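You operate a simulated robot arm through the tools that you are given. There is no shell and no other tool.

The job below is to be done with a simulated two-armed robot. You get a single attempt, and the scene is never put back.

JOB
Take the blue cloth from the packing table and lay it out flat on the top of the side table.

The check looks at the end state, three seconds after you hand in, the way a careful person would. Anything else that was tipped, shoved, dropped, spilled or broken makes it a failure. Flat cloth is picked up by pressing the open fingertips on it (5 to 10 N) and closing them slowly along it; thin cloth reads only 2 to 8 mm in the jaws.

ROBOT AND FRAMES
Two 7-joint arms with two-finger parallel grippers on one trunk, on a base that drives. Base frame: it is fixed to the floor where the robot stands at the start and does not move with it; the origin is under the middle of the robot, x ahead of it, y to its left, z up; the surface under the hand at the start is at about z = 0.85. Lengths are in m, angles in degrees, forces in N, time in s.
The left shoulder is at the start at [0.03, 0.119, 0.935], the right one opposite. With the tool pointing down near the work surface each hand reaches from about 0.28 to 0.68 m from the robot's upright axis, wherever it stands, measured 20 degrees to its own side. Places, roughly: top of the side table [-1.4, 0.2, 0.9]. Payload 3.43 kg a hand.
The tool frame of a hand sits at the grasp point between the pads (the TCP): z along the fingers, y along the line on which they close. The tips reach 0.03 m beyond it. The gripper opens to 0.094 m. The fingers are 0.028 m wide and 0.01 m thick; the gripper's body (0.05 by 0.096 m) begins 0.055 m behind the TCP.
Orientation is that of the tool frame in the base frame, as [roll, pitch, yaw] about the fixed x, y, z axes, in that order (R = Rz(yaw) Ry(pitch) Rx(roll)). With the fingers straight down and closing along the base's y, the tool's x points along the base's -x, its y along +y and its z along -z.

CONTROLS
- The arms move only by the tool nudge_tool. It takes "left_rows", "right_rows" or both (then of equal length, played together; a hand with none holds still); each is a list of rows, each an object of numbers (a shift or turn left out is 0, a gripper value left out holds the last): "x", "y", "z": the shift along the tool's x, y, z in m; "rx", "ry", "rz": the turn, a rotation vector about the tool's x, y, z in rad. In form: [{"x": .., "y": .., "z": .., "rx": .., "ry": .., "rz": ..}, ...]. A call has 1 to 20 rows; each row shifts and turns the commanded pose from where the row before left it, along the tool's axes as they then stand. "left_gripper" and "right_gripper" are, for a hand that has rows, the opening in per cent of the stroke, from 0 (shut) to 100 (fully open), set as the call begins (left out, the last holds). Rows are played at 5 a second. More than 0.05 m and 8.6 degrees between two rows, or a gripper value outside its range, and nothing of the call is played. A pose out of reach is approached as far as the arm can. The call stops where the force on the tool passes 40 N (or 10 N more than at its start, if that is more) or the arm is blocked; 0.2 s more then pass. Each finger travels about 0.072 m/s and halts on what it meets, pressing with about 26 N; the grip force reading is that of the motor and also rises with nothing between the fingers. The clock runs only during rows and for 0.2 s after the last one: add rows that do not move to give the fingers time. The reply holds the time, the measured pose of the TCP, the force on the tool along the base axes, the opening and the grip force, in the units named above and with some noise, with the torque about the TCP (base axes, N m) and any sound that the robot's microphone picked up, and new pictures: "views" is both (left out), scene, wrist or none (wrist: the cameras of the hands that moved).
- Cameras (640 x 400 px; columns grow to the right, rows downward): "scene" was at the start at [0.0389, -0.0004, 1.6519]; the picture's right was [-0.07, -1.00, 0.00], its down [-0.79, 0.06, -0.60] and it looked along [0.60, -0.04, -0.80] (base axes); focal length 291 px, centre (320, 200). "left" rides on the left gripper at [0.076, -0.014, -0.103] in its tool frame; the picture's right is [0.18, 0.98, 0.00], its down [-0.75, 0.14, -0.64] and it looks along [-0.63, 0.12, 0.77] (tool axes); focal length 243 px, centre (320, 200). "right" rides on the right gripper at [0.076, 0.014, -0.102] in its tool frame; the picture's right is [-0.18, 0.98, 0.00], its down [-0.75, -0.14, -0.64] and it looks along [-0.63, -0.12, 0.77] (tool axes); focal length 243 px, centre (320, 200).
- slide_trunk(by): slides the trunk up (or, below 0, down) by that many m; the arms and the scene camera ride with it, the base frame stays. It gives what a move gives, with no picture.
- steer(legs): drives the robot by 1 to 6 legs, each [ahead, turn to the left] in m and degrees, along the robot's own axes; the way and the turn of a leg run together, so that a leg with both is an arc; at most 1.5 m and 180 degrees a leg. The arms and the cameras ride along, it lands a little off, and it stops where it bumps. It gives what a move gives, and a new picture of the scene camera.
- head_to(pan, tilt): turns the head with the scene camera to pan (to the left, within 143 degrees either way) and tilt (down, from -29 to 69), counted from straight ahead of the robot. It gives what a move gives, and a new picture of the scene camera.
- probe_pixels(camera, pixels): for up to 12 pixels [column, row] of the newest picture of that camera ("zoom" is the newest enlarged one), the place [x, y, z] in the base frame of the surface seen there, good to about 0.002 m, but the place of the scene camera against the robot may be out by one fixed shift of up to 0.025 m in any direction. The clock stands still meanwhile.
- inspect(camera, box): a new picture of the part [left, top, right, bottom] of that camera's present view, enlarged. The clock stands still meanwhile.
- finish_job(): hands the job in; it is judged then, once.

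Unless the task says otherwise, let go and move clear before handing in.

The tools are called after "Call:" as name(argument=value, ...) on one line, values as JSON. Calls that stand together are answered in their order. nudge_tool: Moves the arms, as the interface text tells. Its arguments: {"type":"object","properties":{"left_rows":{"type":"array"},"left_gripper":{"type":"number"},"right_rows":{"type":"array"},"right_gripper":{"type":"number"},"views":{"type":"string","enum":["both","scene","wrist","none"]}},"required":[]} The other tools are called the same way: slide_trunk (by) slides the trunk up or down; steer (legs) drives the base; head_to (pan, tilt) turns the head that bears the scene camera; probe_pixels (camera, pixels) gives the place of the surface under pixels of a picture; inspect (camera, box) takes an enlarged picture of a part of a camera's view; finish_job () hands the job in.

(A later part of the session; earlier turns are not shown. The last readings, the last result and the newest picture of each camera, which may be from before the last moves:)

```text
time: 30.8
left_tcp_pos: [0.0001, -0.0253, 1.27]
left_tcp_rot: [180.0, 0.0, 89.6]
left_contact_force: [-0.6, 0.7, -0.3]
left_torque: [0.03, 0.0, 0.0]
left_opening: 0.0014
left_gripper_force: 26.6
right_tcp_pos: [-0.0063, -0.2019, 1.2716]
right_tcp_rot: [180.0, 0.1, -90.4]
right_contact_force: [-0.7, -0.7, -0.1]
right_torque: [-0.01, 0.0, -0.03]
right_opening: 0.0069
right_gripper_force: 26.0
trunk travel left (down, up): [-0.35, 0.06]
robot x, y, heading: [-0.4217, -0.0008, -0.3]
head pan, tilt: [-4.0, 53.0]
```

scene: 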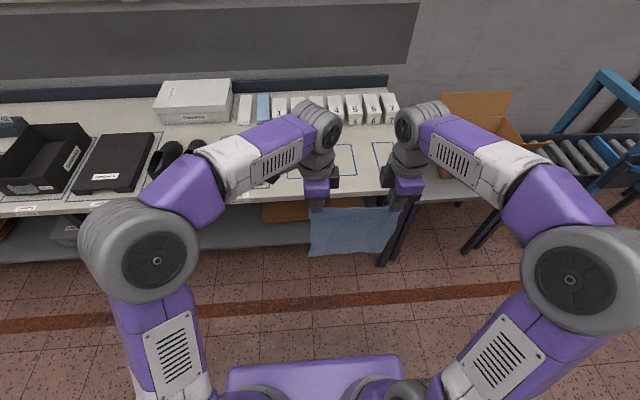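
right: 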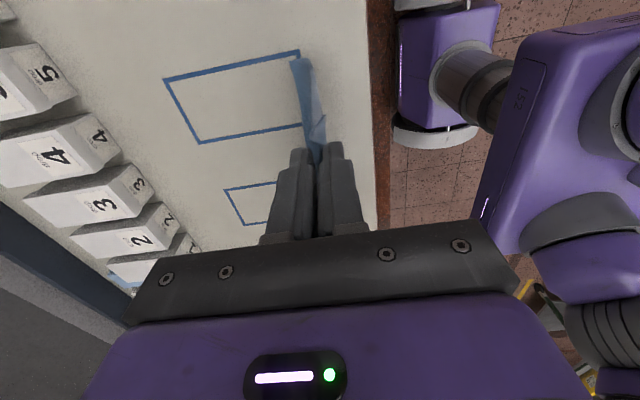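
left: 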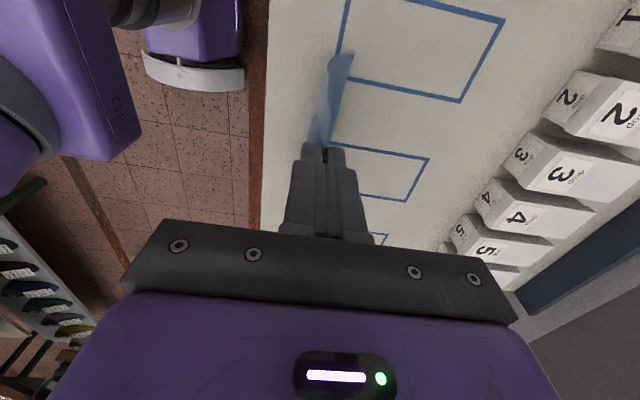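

The cloth hangs flat between the hands and everything on the packing table is undisturbed. I'll turn left in two 90° steps.

Call:
steer(legs=[[0, 90]])

Call:
steer(legs=[[0, 90]])

```text
time: 35.0
left_tcp_pos: [-0.3997, 0.4284, 1.2716]
left_tcp_rot: [180.0, 0.1, 179.8]
left_contact_force: [-0.1, 0.0, -0.3]
left_torque: [-0.01, 0.01, 0.03]
left_opening: 0.0017
left_gripper_force: 26.5
right_tcp_pos: [-0.2238, 0.4211, 1.2712]
right_tcp_rot: [180.0, 0.0, -0.2]
right_contact_force: [-0.3, -0.4, -0.8]
right_torque: [0.0, -0.01, -0.01]
right_opening: 0.002
right_gripper_force: 26.3
trunk travel left (down, up): [-0.35, 0.06]
robot x, y, heading: [-0.4285, 0.0018, 89.6]
head pan, tilt: [-4.0, 53.0]
```

scene: 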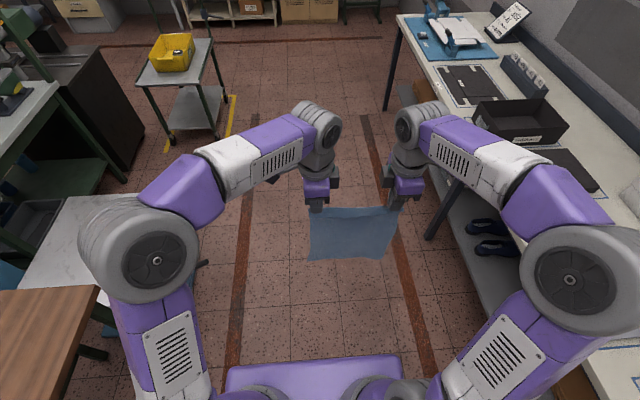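

```text
time: 39.3
left_tcp_pos: [-0.8511, 0.0268, 1.271]
left_tcp_rot: [179.9, 0.0, -90.1]
left_contact_force: [0.0, 0.7, -0.8]
left_torque: [-0.02, 0.01, -0.06]
left_opening: 0.0018
left_gripper_force: 25.6
right_tcp_pos: [-0.8452, 0.203, 1.2714]
right_tcp_rot: [-180.0, 0.0, 89.9]
right_contact_force: [0.2, -0.2, 0.2]
right_torque: [-0.01, -0.02, 0.0]
right_opening: 0.0019
right_gripper_force: 25.8
trunk travel left (down, up): [-0.35, 0.06]
robot x, y, heading: [-0.4203, 0.0037, 179.7]
head pan, tilt: [-4.0, 53.0]
```

scene: 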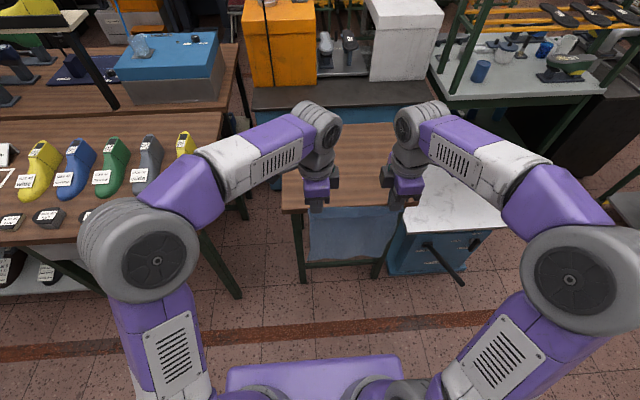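

The turn is done (heading 179.7°), but the right jaw reading changed from 7 to 1.9 mm, so I'll zoom in to verify the grip on the cloth.

Call:
inspect(camera="scene", box=[270, 130, 450, 290])

Call:
inspect(camera="right", box=[220, 40, 420, 240])

Call:
inspect(camera="left", box=[220, 40, 420, 240])

```text
2.50 times, centred on (360, 210) of scene
```

zoom: 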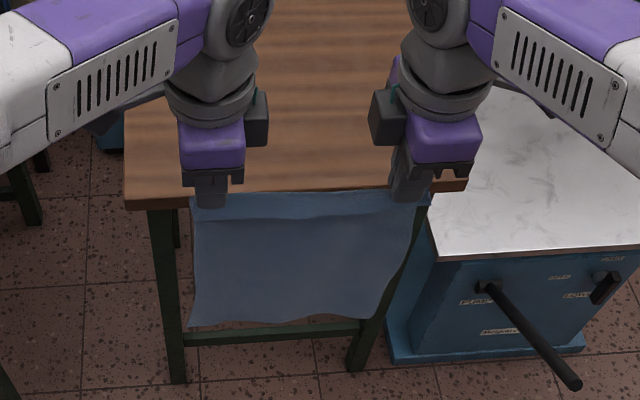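

```text
2.00 times, centred on (320, 140) of right
```

zoom: 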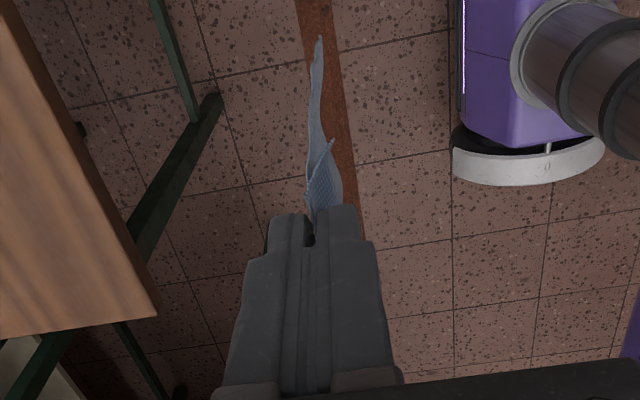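

```text
2.00 times, centred on (320, 140) of left
```

zoom: 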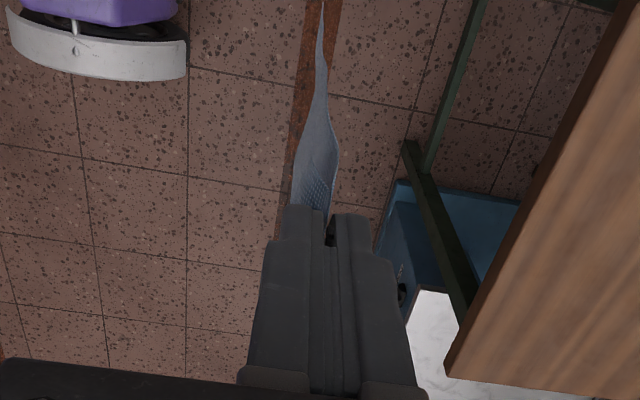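

Both jaws still hold the cloth, with the short flap toward the robot. There's a lever on the blue machine at scene pixel (462,283) to my right; I'll probe it, the table, and the cloth's bottom edge before driving forward.

Call:
probe_pixels(camera="scene", pixels=[[462, 283], [425, 246], [287, 208], [345, 206], [320, 258], [370, 258], [408, 200], [385, 272], [302, 280], [345, 135], [380, 130], [300, 175]])

Call:
probe_pixels(camera="right", pixels=[[319, 62], [330, 115], [325, 130], [270, 180], [250, 130]])

Call:
probe_pixels(camera="left", pixels=[[320, 45], [318, 120], [365, 225], [405, 110], [425, 60]])

```text
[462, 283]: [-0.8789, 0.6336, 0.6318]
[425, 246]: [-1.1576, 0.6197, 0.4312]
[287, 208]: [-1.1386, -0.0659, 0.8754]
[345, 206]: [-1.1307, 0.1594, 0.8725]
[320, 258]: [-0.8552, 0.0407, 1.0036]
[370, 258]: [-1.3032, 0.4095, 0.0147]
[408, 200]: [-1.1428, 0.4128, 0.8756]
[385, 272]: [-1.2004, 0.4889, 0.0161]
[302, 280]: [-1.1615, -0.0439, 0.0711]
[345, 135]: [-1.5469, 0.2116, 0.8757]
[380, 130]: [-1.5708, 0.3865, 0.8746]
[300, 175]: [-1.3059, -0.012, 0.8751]
```

```text
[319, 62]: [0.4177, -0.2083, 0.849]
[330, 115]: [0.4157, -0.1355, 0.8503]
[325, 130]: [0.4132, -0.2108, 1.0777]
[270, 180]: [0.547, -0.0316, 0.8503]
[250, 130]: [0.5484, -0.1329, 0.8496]
```

```text
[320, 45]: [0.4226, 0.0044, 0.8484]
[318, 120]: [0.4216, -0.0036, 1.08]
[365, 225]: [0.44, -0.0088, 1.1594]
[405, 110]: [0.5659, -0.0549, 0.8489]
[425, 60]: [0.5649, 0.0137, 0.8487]
```

The lever tip is at y≈0.63, well outside my path, and the table spans y -0.066 to 0.42 with its front edge at x≈-1.138. I'll tilt the head fully down to see my own base front, so I know how close I can stand.

Call:
head_to(pan=0, tilt=69)

```text
time: 40.0
left_tcp_pos: [-0.8499, 0.0265, 1.2705]
left_tcp_rot: [-179.9, 0.0, -90.2]
left_contact_force: [-0.2, 0.0, -0.2]
left_torque: [0.0, 0.0, -0.02]
left_opening: 0.0019
left_gripper_force: 25.7
right_tcp_pos: [-0.8439, 0.2024, 1.2704]
right_tcp_rot: [180.0, 0.0, 89.8]
right_contact_force: [0.0, -1.1, -0.3]
right_torque: [-0.01, 0.01, -0.02]
right_opening: 0.0021
right_gripper_force: 26.1
trunk travel left (down, up): [-0.35, 0.06]
robot x, y, heading: [-0.4211, 0.0, 179.7]
head pan, tilt: [0.0, 68.8]
```

scene: 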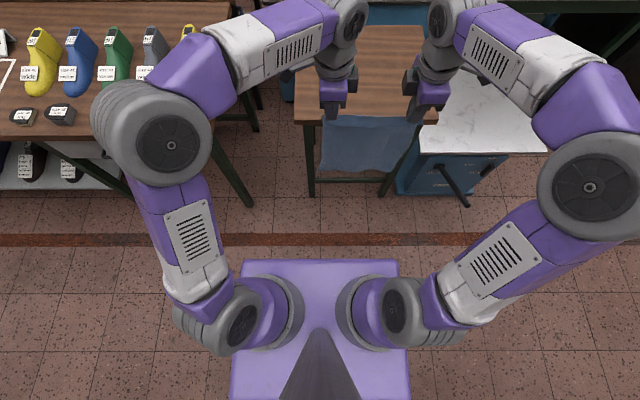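

Call:
probe_pixels(camera="scene", pixels=[[320, 265], [245, 265], [395, 265], [320, 300], [235, 390], [325, 172], [400, 172], [200, 230], [470, 300], [110, 130], [600, 190]])

```text
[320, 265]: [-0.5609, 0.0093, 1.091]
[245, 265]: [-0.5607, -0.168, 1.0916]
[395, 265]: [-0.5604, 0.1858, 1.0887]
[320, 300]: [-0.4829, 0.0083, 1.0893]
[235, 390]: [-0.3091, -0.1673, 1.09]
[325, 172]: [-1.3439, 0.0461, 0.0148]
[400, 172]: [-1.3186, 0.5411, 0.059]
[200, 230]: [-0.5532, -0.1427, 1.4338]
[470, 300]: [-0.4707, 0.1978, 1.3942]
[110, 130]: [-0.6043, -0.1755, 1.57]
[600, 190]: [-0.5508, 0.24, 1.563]
```

The trunk front is only 0.14 m ahead of the axis, but the base below is hidden. The last wrist pictures showed its white bumper (right picture (435,140), left picture (195,75)), so I'll probe that.

Call:
probe_pixels(camera="right", pixels=[[398, 135], [435, 145], [480, 135], [400, 60], [440, 20], [400, 10]])

Call:
probe_pixels(camera="left", pixels=[[150, 62], [195, 78], [240, 75], [240, 30], [200, 20]])

```text
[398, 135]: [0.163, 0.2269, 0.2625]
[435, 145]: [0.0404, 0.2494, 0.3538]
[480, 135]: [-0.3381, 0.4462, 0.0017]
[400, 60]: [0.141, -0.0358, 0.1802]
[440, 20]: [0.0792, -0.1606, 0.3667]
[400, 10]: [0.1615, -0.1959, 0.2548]
```

```text
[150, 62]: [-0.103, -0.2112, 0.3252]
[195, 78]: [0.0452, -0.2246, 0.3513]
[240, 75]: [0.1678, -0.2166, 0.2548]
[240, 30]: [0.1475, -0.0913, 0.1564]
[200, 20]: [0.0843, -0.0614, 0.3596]
```

The base reaches only 0.17 m ahead, so I can stand with the table edge about 0.28 m away. I'll put the head back and drive 0.44 m forward; the cloth bottom (z≈0.985) clears the table top (0.858).

Call:
head_to(pan=0, tilt=55)

Call:
steer(legs=[[0.25, 0]])

```text
time: 40.8
left_tcp_pos: [-0.8515, 0.0257, 1.272]
left_tcp_rot: [179.9, 0.0, -90.1]
left_contact_force: [0.5, 0.7, -1.2]
left_torque: [0.03, 0.0, -0.01]
left_opening: 0.0018
left_gripper_force: 26.3
right_tcp_pos: [-0.844, 0.2028, 1.2703]
right_tcp_rot: [-180.0, 0.0, 89.8]
right_contact_force: [0.5, -1.5, 0.6]
right_torque: [-0.04, 0.01, -0.03]
right_opening: 0.0021
right_gripper_force: 25.9
trunk travel left (down, up): [-0.35, 0.06]
robot x, y, heading: [-0.4256, 0.0017, 179.7]
head pan, tilt: [0.0, 55.0]
```

scene: 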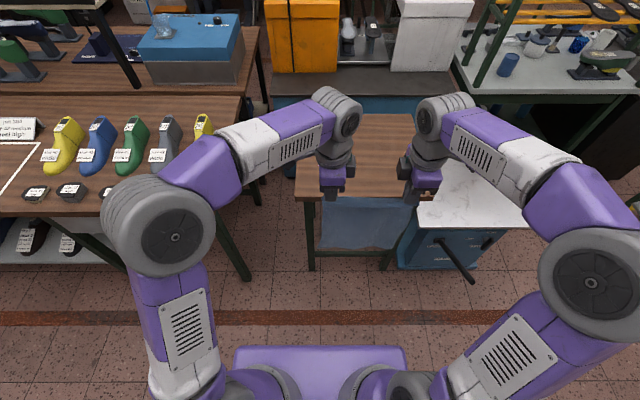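

```text
time: 42.6
left_tcp_pos: [-1.0987, 0.0266, 1.2724]
left_tcp_rot: [179.9, 0.0, -90.1]
left_contact_force: [0.5, 1.2, 0.2]
left_torque: [0.0, 0.02, -0.01]
left_opening: 0.0018
left_gripper_force: 26.2
right_tcp_pos: [-1.0932, 0.2034, 1.2708]
right_tcp_rot: [-180.0, 0.0, 89.9]
right_contact_force: [-0.5, -0.7, 0.7]
right_torque: [-0.02, 0.0, -0.02]
right_opening: 0.0021
right_gripper_force: 25.6
trunk travel left (down, up): [-0.35, 0.06]
robot x, y, heading: [-0.6721, 0.0066, 180.1]
head pan, tilt: [0.0, 55.0]
```

scene: 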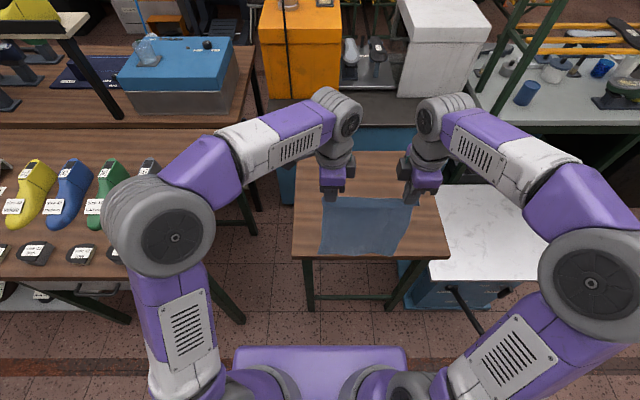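

Approach is straight and the cloth still hangs evenly. I'll go another 0.18 m forward.

Call:
steer(legs=[[0.18, 0]])

```text
time: 44.1
left_tcp_pos: [-1.28, 0.0257, 1.2716]
left_tcp_rot: [-180.0, 0.0, -89.9]
left_contact_force: [-0.5, 0.6, -0.3]
left_torque: [0.02, -0.05, -0.01]
left_opening: 0.0018
left_gripper_force: 25.8
right_tcp_pos: [-1.2728, 0.2016, 1.2719]
right_tcp_rot: [-180.0, -0.1, 90.2]
right_contact_force: [-0.3, -0.2, -0.3]
right_torque: [0.01, -0.04, 0.0]
right_opening: 0.0022
right_gripper_force: 25.6
trunk travel left (down, up): [-0.35, 0.06]
robot x, y, heading: [-0.8578, 0.0031, -180.0]
head pan, tilt: [0.0, 55.0]
```

scene: 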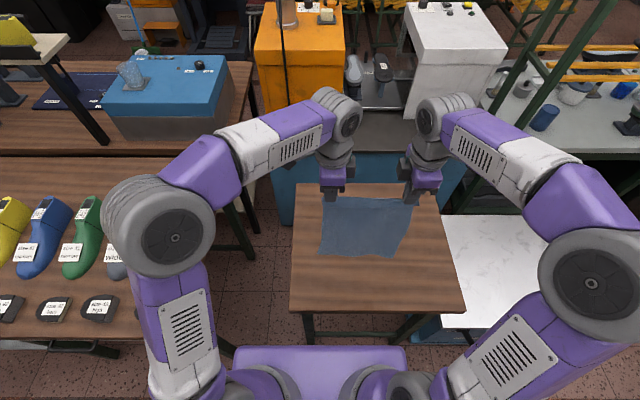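

I'm in place (x=-0.858). Before extending the hands I'll probe the orange and white boxes behind the table, and the table's corners from here.

Call:
probe_pixels(camera="scene", pixels=[[300, 70], [300, 48], [455, 75], [420, 45], [298, 185], [440, 195], [293, 305], [462, 305], [325, 253], [398, 255], [363, 200], [370, 68]])

Call:
nudge_tool(left_rows=[{}], right_rows=[{}], views="wrist")

```text
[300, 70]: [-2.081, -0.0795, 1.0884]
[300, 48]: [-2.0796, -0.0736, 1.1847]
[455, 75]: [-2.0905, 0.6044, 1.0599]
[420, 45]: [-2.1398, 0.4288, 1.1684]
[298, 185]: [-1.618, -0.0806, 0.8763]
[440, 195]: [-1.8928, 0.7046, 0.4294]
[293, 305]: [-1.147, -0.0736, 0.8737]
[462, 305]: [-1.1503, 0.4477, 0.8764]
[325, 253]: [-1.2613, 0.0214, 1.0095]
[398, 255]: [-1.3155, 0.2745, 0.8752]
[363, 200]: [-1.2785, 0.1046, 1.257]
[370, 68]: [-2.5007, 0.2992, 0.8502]
```

```text
time: 44.5
left_tcp_pos: [-1.2778, 0.026, 1.2717]
left_tcp_rot: [179.9, 0.1, -89.9]
left_contact_force: [0.2, 0.7, -0.1]
left_torque: [0.03, -0.01, -0.03]
left_opening: 0.0018
left_gripper_force: 25.8
right_tcp_pos: [-1.2721, 0.2019, 1.2719]
right_tcp_rot: [-179.9, 0.0, 90.1]
right_contact_force: [0.2, -0.5, -0.7]
right_torque: [-0.03, 0.01, -0.06]
right_opening: 0.0018
right_gripper_force: 26.0
trunk travel left (down, up): [-0.35, 0.06]
robot x, y, heading: [-0.8497, -0.001, -179.7]
head pan, tilt: [0.0, 55.0]
```

right: 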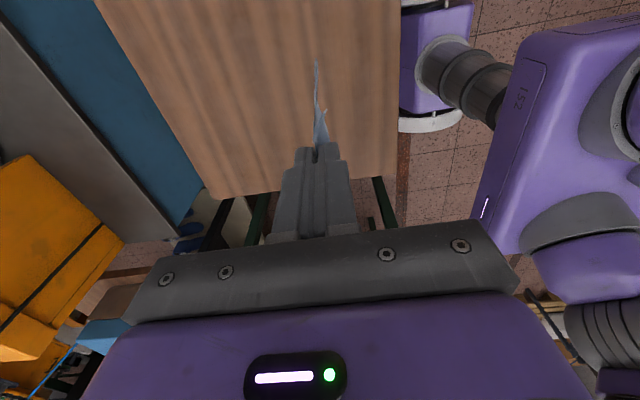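
left: 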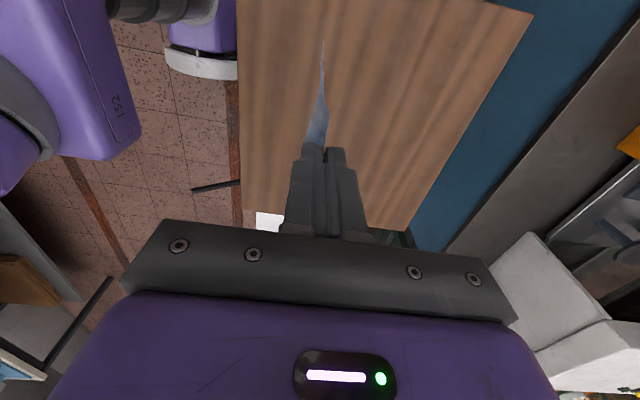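

The table top is x -1.145 to -1.618 and free of anything; the boxes behind are beyond x=-2.08. I'll probe the top's height with the wrist cameras and extend both hands 0.17 m forward.

Call:
probe_pixels(camera="right", pixels=[[250, 100], [350, 60], [380, 160], [318, 64], [320, 130], [200, 60], [397, 130]])

Call:
probe_pixels(camera="left", pixels=[[270, 100], [400, 80], [400, 200], [323, 45], [318, 125], [245, 150], [530, 12]])

Call:
nudge_tool(left_rows=[{"y": 0.02}, {"y": 0.03}, {"y": 0.03}, {"y": 0.03}, {"y": 0.03}, {"y": 0.03}, {}, {}], right_rows=[{"y": -0.02}, {"y": -0.03}, {"y": -0.03}, {"y": -0.03}, {"y": -0.03}, {"y": -0.03}, {}, {}])

```text
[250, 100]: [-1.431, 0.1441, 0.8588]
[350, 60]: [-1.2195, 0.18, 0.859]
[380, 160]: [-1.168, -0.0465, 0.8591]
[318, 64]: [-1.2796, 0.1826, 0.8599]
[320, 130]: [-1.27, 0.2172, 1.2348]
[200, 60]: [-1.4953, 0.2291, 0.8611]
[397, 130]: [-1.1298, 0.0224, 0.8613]
```

```text
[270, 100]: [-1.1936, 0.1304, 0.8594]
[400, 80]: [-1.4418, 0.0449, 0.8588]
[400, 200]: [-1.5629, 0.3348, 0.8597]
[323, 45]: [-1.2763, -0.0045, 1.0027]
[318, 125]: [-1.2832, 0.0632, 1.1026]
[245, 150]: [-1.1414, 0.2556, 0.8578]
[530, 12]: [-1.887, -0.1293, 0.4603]
```

```text
time: 46.3
left_tcp_pos: [-1.4204, 0.0227, 1.27]
left_tcp_rot: [180.0, 0.1, -90.0]
left_contact_force: [-0.4, 1.1, 0.0]
left_torque: [0.03, 0.0, -0.03]
left_opening: 0.0015
left_gripper_force: 25.5
left hand out of reach, approached as far as the arm can: row 6
right_tcp_pos: [-1.4427, 0.2012, 1.2699]
right_tcp_rot: [179.9, -0.1, 90.1]
right_contact_force: [-0.7, -0.9, 0.3]
right_torque: [-0.01, 0.02, 0.0]
right_opening: 0.0017
right_gripper_force: 26.1
trunk travel left (down, up): [-0.35, 0.06]
robot x, y, heading: [-0.8538, 0.0029, -180.0]
head pan, tilt: [0.0, 55.0]
```

scene: 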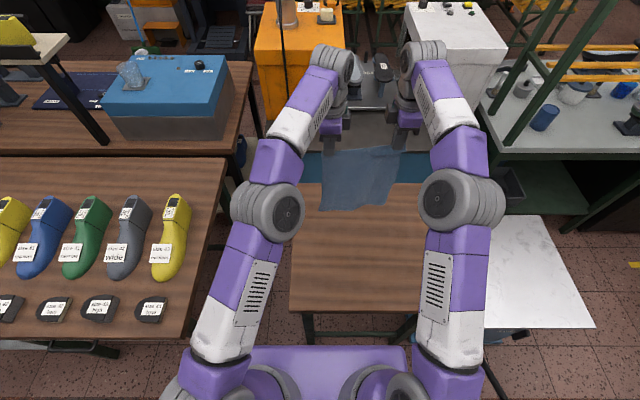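
right: 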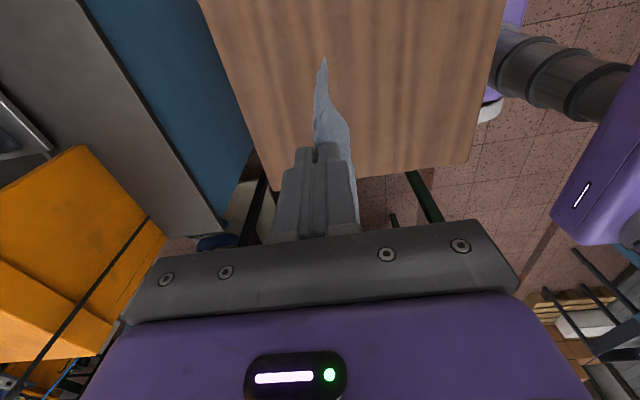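
left: 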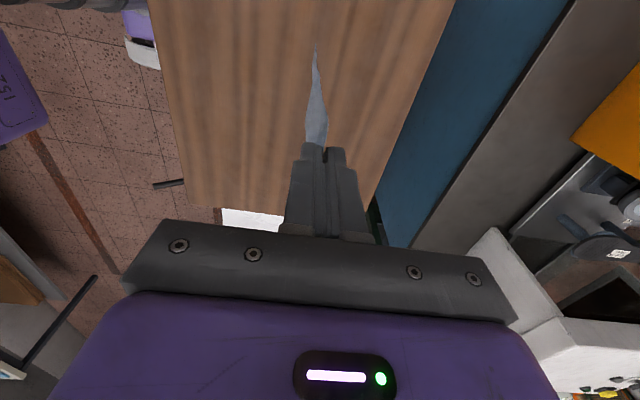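

The left arm ran out of reach at x=-1.420 (this high up), so the right is now ahead of it, skewing the cloth. I'll retract both 0.03 m and lower a bit, which should regain reach.

Call:
nudge_tool(left_rows=[{"y": -0.015}, {"y": -0.015}, {}], right_rows=[{"y": 0.015}, {"y": 0.015}, {}], views="none")

```text
time: 47.1
left_tcp_pos: [-1.3912, 0.0249, 1.2695]
left_tcp_rot: [-180.0, 0.1, -90.0]
left_contact_force: [0.0, 0.1, -0.3]
left_torque: [0.0, -0.01, -0.03]
left_opening: 0.0016
left_gripper_force: 26.3
right_tcp_pos: [-1.4135, 0.2008, 1.2719]
right_tcp_rot: [-180.0, 0.0, 90.2]
right_contact_force: [0.5, -0.8, 0.2]
right_torque: [-0.03, 0.0, 0.0]
right_opening: 0.0021
right_gripper_force: 25.8
trunk travel left (down, up): [-0.35, 0.06]
robot x, y, heading: [-0.8552, 0.0061, -179.8]
head pan, tilt: [0.0, 55.0]
```

The left command was clamped, so the left now lags by about 0.029 m. I'll lower both by 0.10 m and bring the left forward 0.0285 m to square the cloth again.

Call:
nudge_tool(left_rows=[{"z": 0.02}, {"z": 0.02}, {"z": 0.02}, {"z": 0.02}, {"z": 0.02, "y": 0.0095}, {"y": 0.0095}, {"y": 0.0095}, {}], right_rows=[{"z": 0.02}, {"z": 0.02}, {"z": 0.02}, {"z": 0.02}, {"z": 0.02}, {}, {}, {}])

```text
time: 48.9
left_tcp_pos: [-1.4197, 0.0209, 1.1686]
left_tcp_rot: [180.0, 0.0, -89.9]
left_contact_force: [-0.1, 0.6, -0.6]
left_torque: [0.05, 0.03, -0.04]
left_opening: 0.002
left_gripper_force: 26.0
right_tcp_pos: [-1.4126, 0.2007, 1.1708]
right_tcp_rot: [180.0, 0.0, 90.1]
right_contact_force: [-0.1, -1.3, -0.3]
right_torque: [-0.05, 0.01, -0.01]
right_opening: 0.0021
right_gripper_force: 26.1
trunk travel left (down, up): [-0.35, 0.06]
robot x, y, heading: [-0.8514, 0.0046, -180.0]
head pan, tilt: [0.0, 55.0]
```

scene: 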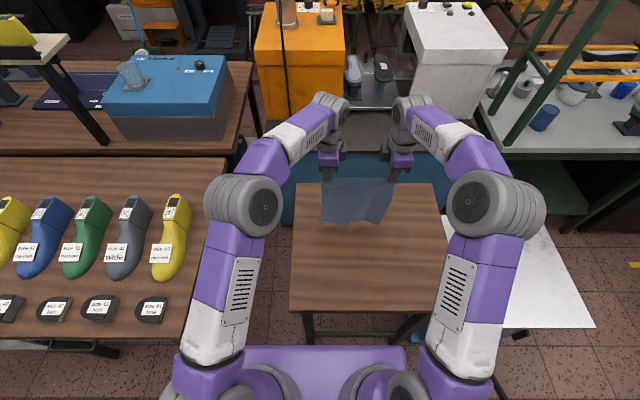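
right: 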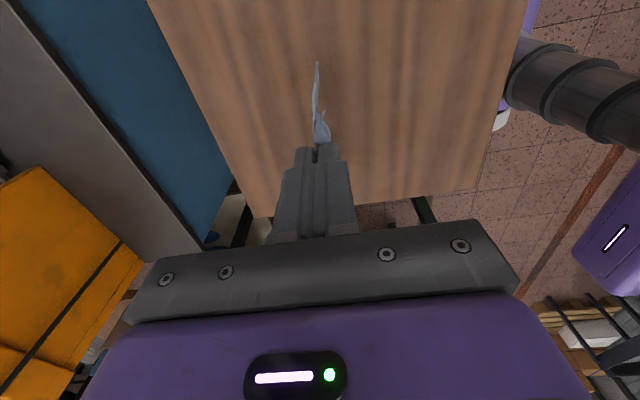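
left: 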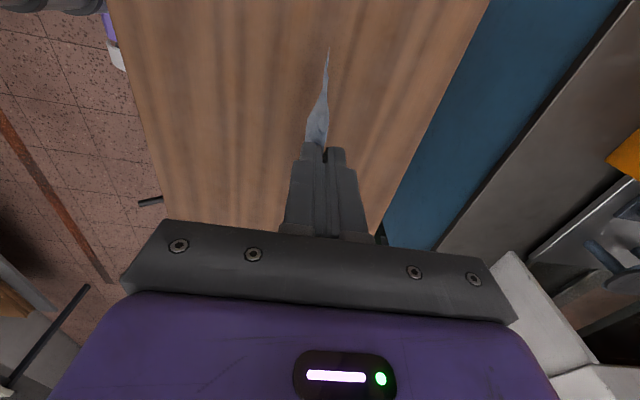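

The cloth is square again between the hands (left x=-1.420, right -1.413). I'll go 0.03 m further forward and 0.028 m lower, so the bottom edge comes just above the wood.

Call:
nudge_tool(left_rows=[{"y": 0.01, "z": 0.007}, {"y": 0.01, "z": 0.007}, {"y": 0.01, "z": 0.007}, {"z": 0.007}, {}, {}], right_rows=[{"y": -0.01, "z": 0.007}, {"y": -0.01, "z": 0.007}, {"y": -0.01, "z": 0.007}, {"z": 0.007}, {}, {}])

```text
time: 50.3
left_tcp_pos: [-1.449, 0.0219, 1.1408]
left_tcp_rot: [-180.0, 0.1, -89.9]
left_contact_force: [0.3, 0.6, 1.0]
left_torque: [-0.01, -0.02, -0.03]
left_opening: 0.0017
left_gripper_force: 26.0
right_tcp_pos: [-1.4437, 0.2017, 1.1433]
right_tcp_rot: [-180.0, 0.1, 90.1]
right_contact_force: [0.0, -1.4, -0.3]
right_torque: [-0.01, 0.01, 0.02]
right_opening: 0.0019
right_gripper_force: 26.1
trunk travel left (down, up): [-0.35, 0.06]
robot x, y, heading: [-0.8523, 0.0023, -179.6]
head pan, tilt: [0.0, 55.0]
```

scene: 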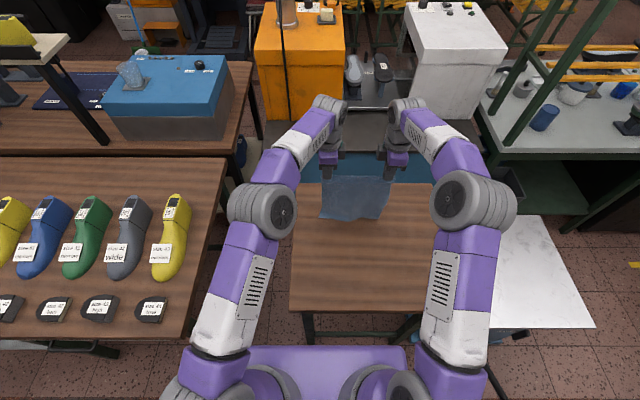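
right: 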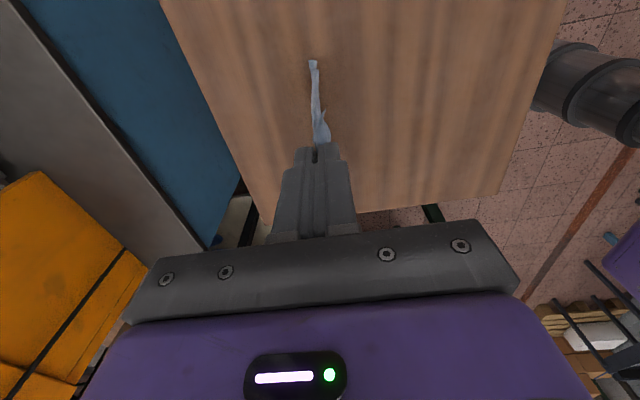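
left: 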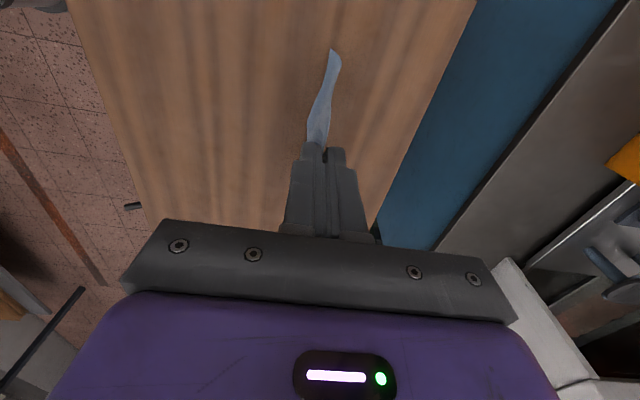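

The bottom edge seems to be reaching the wood (right picture (313,64), left picture (333,55)). I'll probe its height.

Call:
probe_pixels(camera="right", pixels=[[313, 64], [314, 75], [318, 110], [322, 130]])

Call:
probe_pixels(camera="left", pixels=[[333, 53], [331, 70], [322, 105], [317, 130]])

Call:
inspect(camera="scene", box=[280, 130, 450, 250])

```text
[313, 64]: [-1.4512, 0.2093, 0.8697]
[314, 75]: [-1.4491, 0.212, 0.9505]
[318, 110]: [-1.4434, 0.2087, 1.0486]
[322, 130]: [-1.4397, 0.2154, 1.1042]
```

```text
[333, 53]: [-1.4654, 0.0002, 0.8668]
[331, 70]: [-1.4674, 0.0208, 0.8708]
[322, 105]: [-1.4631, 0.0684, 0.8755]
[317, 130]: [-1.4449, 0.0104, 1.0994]
```

```text
3.33 times, centred on (365, 190) of scene
```

zoom: 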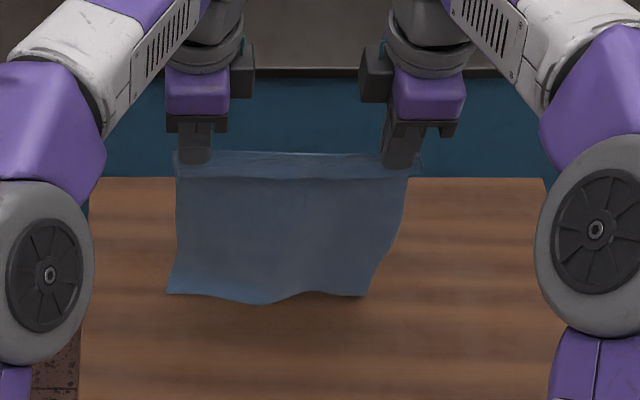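

The bottom edge is about 8 mm above the wood, evenly on both sides. Now I'll start laying: pull both hands back toward me while lowering on a curve, first half only.

Call:
nudge_tool(left_rows=[{"y": -0.0125, "z": 0.0093}, {"y": -0.0125, "z": 0.0052}, {"y": -0.0125, "z": 0.0066}, {"y": -0.0125, "z": 0.0079}, {"y": -0.0125, "z": 0.009}, {"y": -0.0125, "z": 0.0099}, {"y": -0.0125, "z": 0.0108}, {"y": -0.0125, "z": 0.0116}], right_rows=[{"y": 0.0125, "z": 0.0093}, {"y": 0.0125, "z": 0.0052}, {"y": 0.0125, "z": 0.0066}, {"y": 0.0125, "z": 0.0079}, {"y": 0.0125, "z": 0.009}, {"y": 0.0125, "z": 0.0099}, {"y": 0.0125, "z": 0.0108}, {"y": 0.0125, "z": 0.0116}])

Call:
inspect(camera="scene", box=[270, 130, 470, 290])

```text
time: 52.1
left_tcp_pos: [-1.3483, 0.0236, 1.0706]
left_tcp_rot: [179.9, 0.0, -90.0]
left_contact_force: [0.5, 1.3, 0.3]
left_torque: [0.02, 0.02, 0.0]
left_opening: 0.0016
left_gripper_force: 26.2
right_tcp_pos: [-1.3438, 0.2012, 1.0738]
right_tcp_rot: [-180.0, 0.1, 90.1]
right_contact_force: [0.2, -1.3, 0.2]
right_torque: [-0.02, -0.06, 0.0]
right_opening: 0.0019
right_gripper_force: 26.1
trunk travel left (down, up): [-0.35, 0.06]
robot x, y, heading: [-0.8528, 0.0025, -179.9]
head pan, tilt: [0.0, 55.0]
```

scene: 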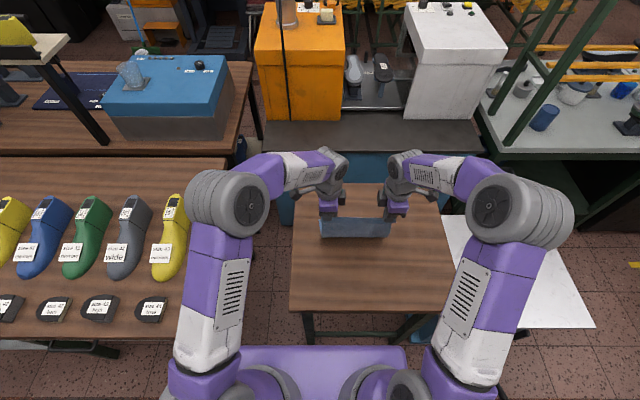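
right: 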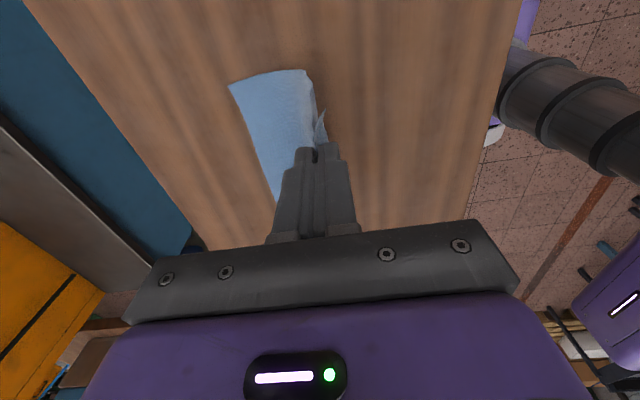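
left: 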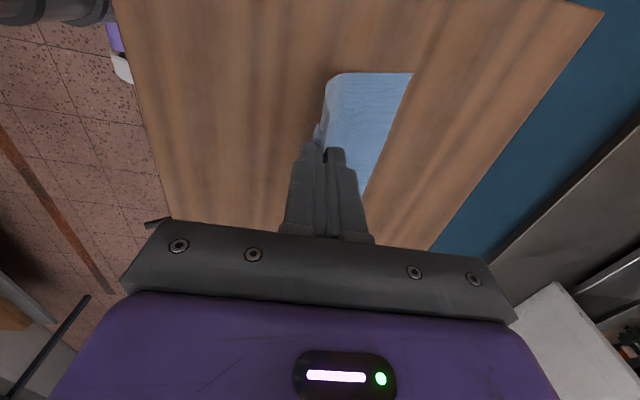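

```text
2.50 times, centred on (370, 210) of scene
```

zoom: 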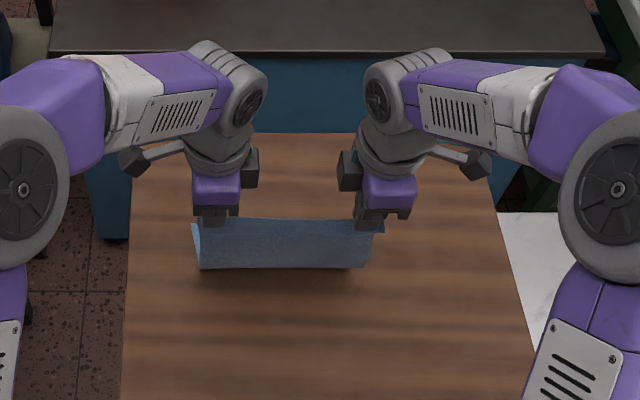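

The laying works: the bottom part lies flat on the wood away from me (right picture (230,85)-(305,72), left picture (330-412,73)). I'll check the far edge positions, then continue.

Call:
probe_pixels(camera="right", pixels=[[233, 88], [300, 74], [255, 140], [280, 100], [310, 85]])

Call:
probe_pixels(camera="left", pixels=[[408, 76], [340, 77], [385, 130], [355, 110], [326, 100]])

```text
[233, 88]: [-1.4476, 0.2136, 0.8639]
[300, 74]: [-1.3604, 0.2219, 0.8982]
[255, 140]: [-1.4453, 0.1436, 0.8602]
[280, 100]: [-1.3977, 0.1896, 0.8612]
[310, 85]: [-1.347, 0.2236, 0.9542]
```

```text
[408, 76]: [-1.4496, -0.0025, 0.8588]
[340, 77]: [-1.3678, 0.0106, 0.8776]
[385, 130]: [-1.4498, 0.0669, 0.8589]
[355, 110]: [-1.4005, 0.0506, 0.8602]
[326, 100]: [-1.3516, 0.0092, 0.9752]
```

The far edge sits straight at x≈-1.449 and hasn't slipped. I'll continue the pull-back and lowering to about 5 cm above the wood.

Call:
nudge_tool(left_rows=[{"y": -0.0125, "z": 0.0123}, {"y": -0.0125, "z": 0.013}, {"y": -0.0125, "z": 0.0137}, {"y": -0.0125, "z": 0.0143}, {"y": -0.0125, "z": 0.015}, {"y": -0.0125, "z": 0.0155}, {"y": -0.0125, "z": 0.0161}, {"y": -0.0125, "z": 0.0166}], right_rows=[{"y": 0.0125, "z": 0.0123}, {"y": 0.0125, "z": 0.013}, {"y": 0.0125, "z": 0.0137}, {"y": 0.0125, "z": 0.0143}, {"y": 0.0125, "z": 0.015}, {"y": 0.0125, "z": 0.0155}, {"y": 0.0125, "z": 0.0161}, {"y": 0.0125, "z": 0.0166}])

Call:
inspect(camera="scene", box=[270, 150, 470, 310])

```text
time: 53.9
left_tcp_pos: [-1.2476, 0.023, 0.9546]
left_tcp_rot: [-180.0, 0.0, -89.9]
left_contact_force: [0.1, 1.5, 1.1]
left_torque: [0.03, 0.0, 0.0]
left_opening: 0.0019
left_gripper_force: 25.6
right_tcp_pos: [-1.242, 0.2027, 0.9581]
right_tcp_rot: [180.0, 0.0, 90.1]
right_contact_force: [0.8, -0.9, -0.7]
right_torque: [0.0, 0.04, -0.02]
right_opening: 0.0019
right_gripper_force: 26.0
trunk travel left (down, up): [-0.35, 0.06]
robot x, y, heading: [-0.8526, 0.005, -179.8]
head pan, tilt: [0.0, 55.0]
```

scene: 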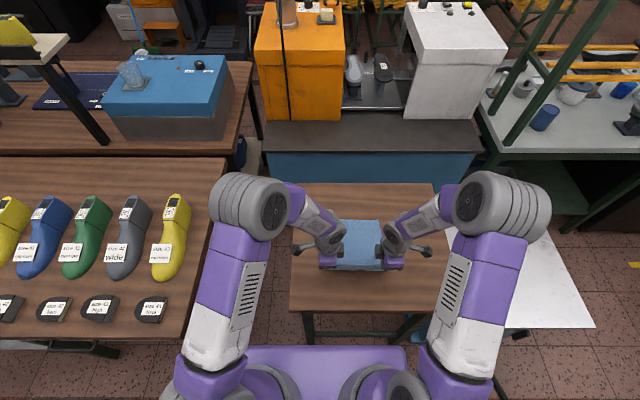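
right: 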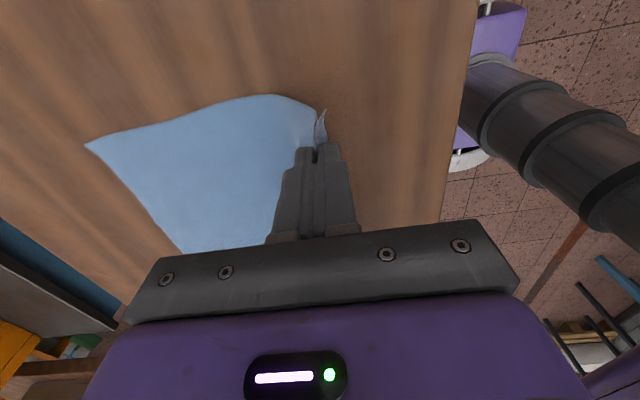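
left: 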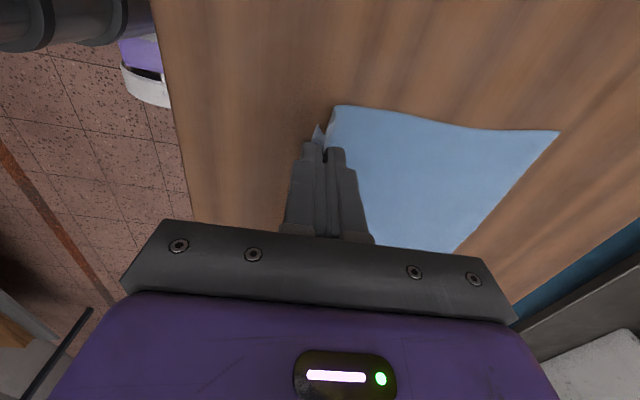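

```text
2.50 times, centred on (370, 230) of scene
```

zoom: 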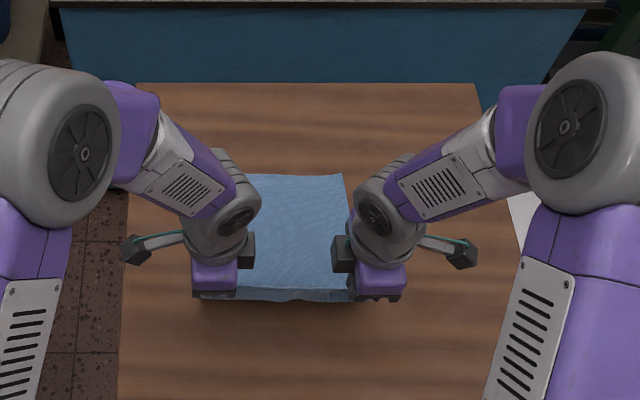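

Smooth so far: cloth flat behind the hands, tips about 6.5 cm up. I'll continue three more rows to about 1.2 cm above the wood.

Call:
nudge_tool(left_rows=[{"y": -0.0125, "z": 0.0172}, {"y": -0.0125, "z": 0.0172}, {"y": -0.0125, "z": 0.017}, {}], right_rows=[{"y": 0.0125, "z": 0.018}, {"y": 0.0125, "z": 0.018}, {"y": 0.0125, "z": 0.018}, {}])

Call:
inspect(camera="scene", box=[270, 170, 470, 330])

```text
time: 54.9
left_tcp_pos: [-1.2104, 0.0229, 0.9034]
left_tcp_rot: [-180.0, 0.0, -89.9]
left_contact_force: [-0.8, 1.7, -0.4]
left_torque: [0.02, -0.02, -0.06]
left_opening: 0.0018
left_gripper_force: 26.2
right_tcp_pos: [-1.2062, 0.2012, 0.9013]
right_tcp_rot: [-180.0, 0.1, 90.1]
right_contact_force: [0.1, -0.2, 0.3]
right_torque: [-0.05, -0.01, -0.01]
right_opening: 0.0021
right_gripper_force: 26.4
trunk travel left (down, up): [-0.35, 0.06]
robot x, y, heading: [-0.8554, 0.0005, -179.6]
head pan, tilt: [0.0, 55.0]
```

scene: 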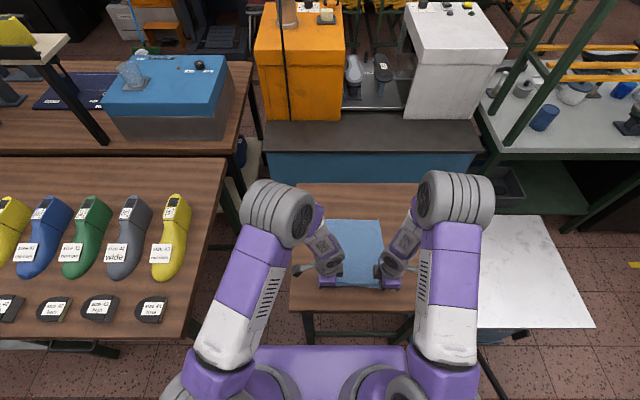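
right: 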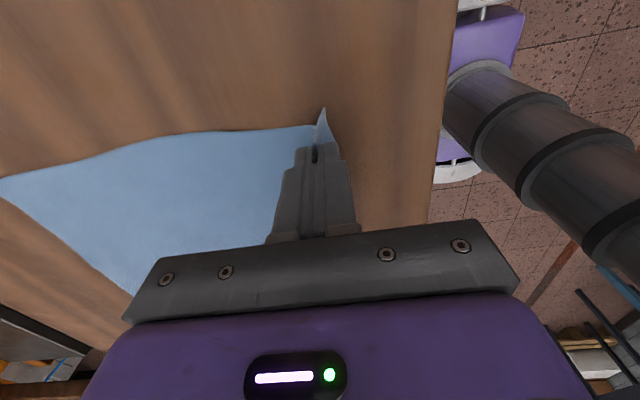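
left: 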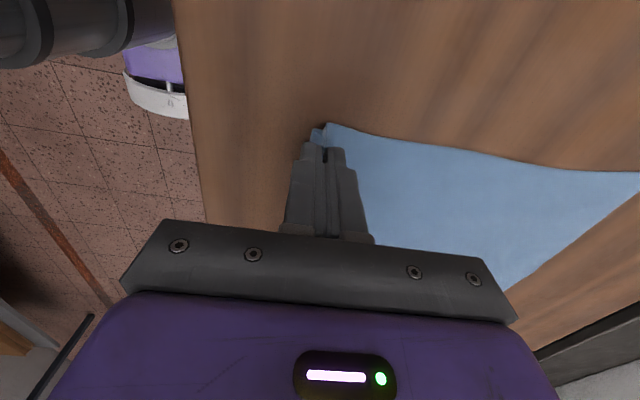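

```text
2.50 times, centred on (370, 250) of scene
```

zoom: 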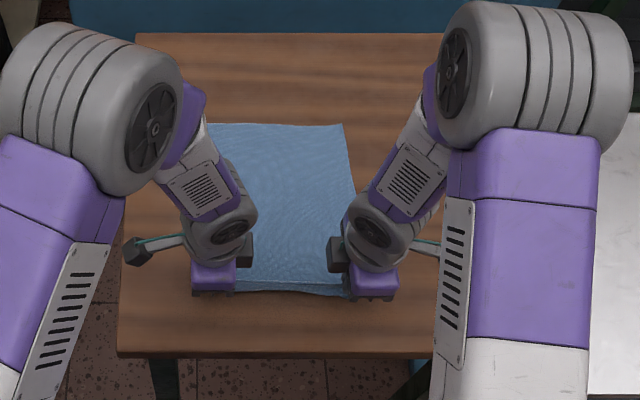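

The cloth lies flat out to the hands. The thing to watch is the short near flap: whether it points toward me or got tucked under. I'll zoom in on both jaws.

Call:
inspect(camera="left", box=[260, 90, 400, 200])

Call:
inspect(camera="right", box=[240, 80, 400, 200])

Call:
inspect(camera="scene", box=[315, 240, 415, 310])

Call:
probe_pixels(camera="left", pixels=[[314, 133], [322, 130], [326, 124], [345, 130], [345, 150], [630, 175], [480, 160]])

Call:
probe_pixels(camera="right", pixels=[[322, 112], [326, 125], [318, 132], [312, 130], [290, 135], [8, 182]])

```text
3.64 times, centred on (330, 145) of left
```

zoom: 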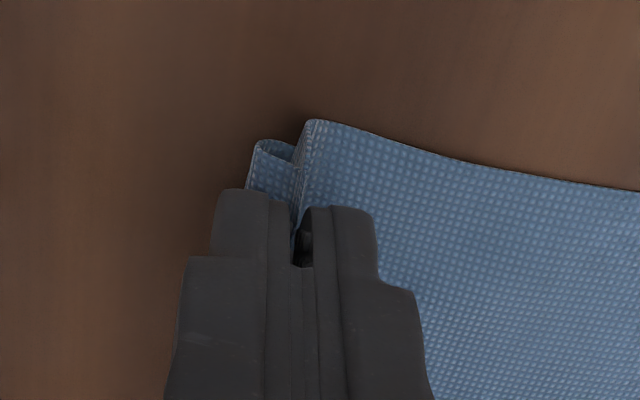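

```text
3.33 times, centred on (320, 140) of right
```

zoom: 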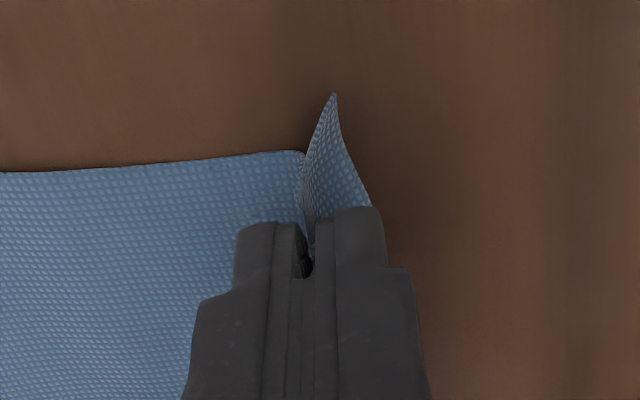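

```text
5.71 times, centred on (365, 275) of scene
```

zoom: 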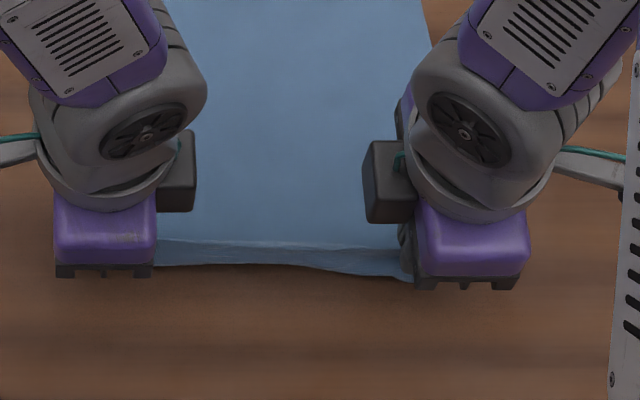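

```text
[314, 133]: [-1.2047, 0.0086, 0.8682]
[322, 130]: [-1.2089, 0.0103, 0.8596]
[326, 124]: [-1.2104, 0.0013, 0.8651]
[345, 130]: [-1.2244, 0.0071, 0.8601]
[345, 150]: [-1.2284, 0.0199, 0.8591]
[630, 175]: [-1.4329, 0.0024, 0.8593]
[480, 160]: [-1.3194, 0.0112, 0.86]
```

```text
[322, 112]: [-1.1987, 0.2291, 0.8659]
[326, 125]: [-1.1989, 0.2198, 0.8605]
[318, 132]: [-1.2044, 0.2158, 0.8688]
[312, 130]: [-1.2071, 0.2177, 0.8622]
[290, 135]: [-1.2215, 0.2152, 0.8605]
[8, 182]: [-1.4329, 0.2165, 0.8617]
```

The right flap hangs toward me, but the left one looks bent with its hem turned under (zoom (255-300,145-165)). I'll raise both hands about 2.2 cm to let the flaps hang free and look again.

Call:
nudge_tool(left_rows=[{"z": -0.011}, {"z": -0.011}, {}], right_rows=[{"z": -0.011}, {"z": -0.011}, {}])

Call:
inspect(camera="left", box=[260, 90, 400, 200])

Call:
inspect(camera="right", box=[240, 80, 400, 200])

Call:
inspect(camera="scene", box=[315, 240, 415, 310])

```text
time: 55.7
left_tcp_pos: [-1.2119, 0.0226, 0.9252]
left_tcp_rot: [-179.9, 0.1, -89.9]
left_contact_force: [-0.2, 0.1, -0.1]
left_torque: [0.0, -0.01, -0.02]
left_opening: 0.0019
left_gripper_force: 26.1
right_tcp_pos: [-1.2054, 0.2013, 0.923]
right_tcp_rot: [-180.0, -0.1, 90.1]
right_contact_force: [-0.8, 0.1, 0.3]
right_torque: [0.01, 0.01, 0.01]
right_opening: 0.0018
right_gripper_force: 26.0
trunk travel left (down, up): [-0.35, 0.06]
robot x, y, heading: [-0.8524, 0.0015, -179.9]
head pan, tilt: [0.0, 55.0]
```

scene: 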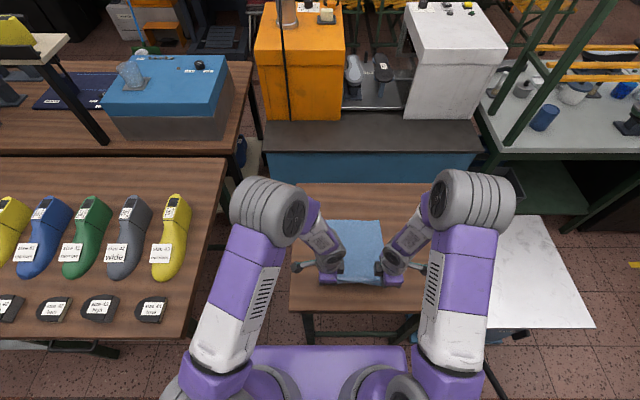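
right: 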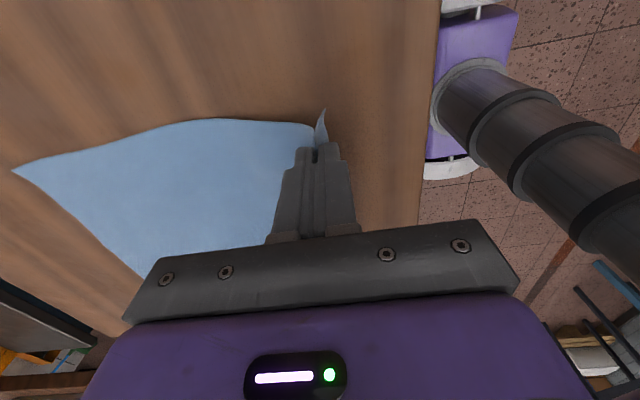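
left: 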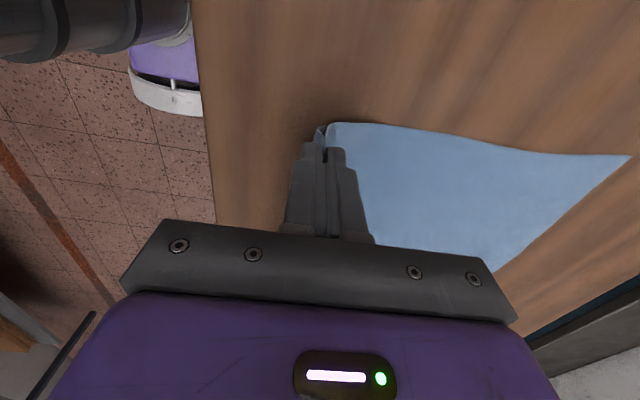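

```text
3.64 times, centred on (330, 145) of left
```

zoom: 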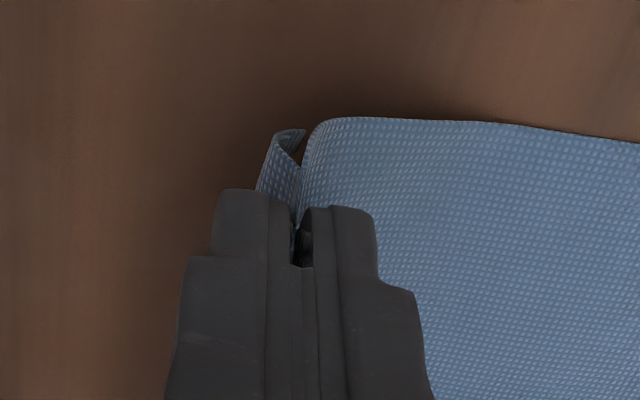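

```text
3.33 times, centred on (320, 140) of right
```

zoom: 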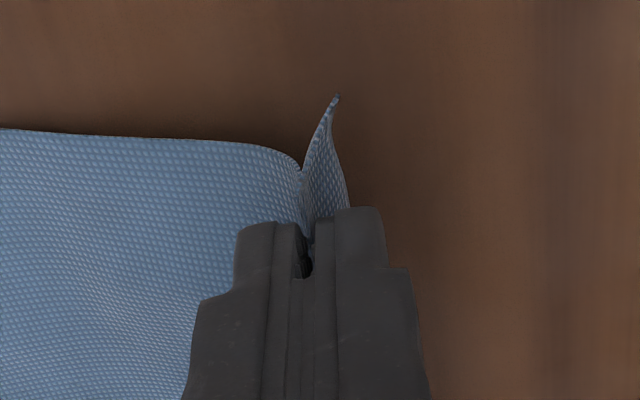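

```text
5.71 times, centred on (365, 275) of scene
```

zoom: 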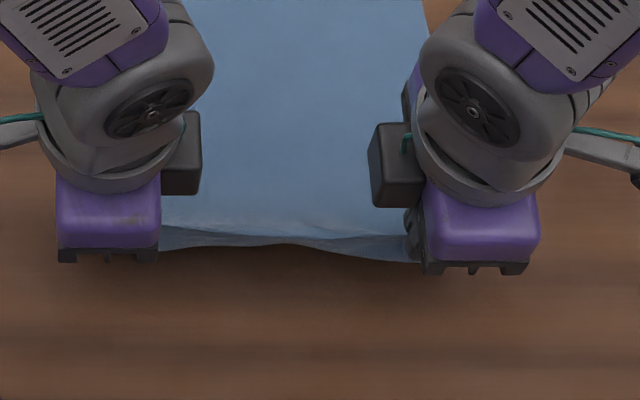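

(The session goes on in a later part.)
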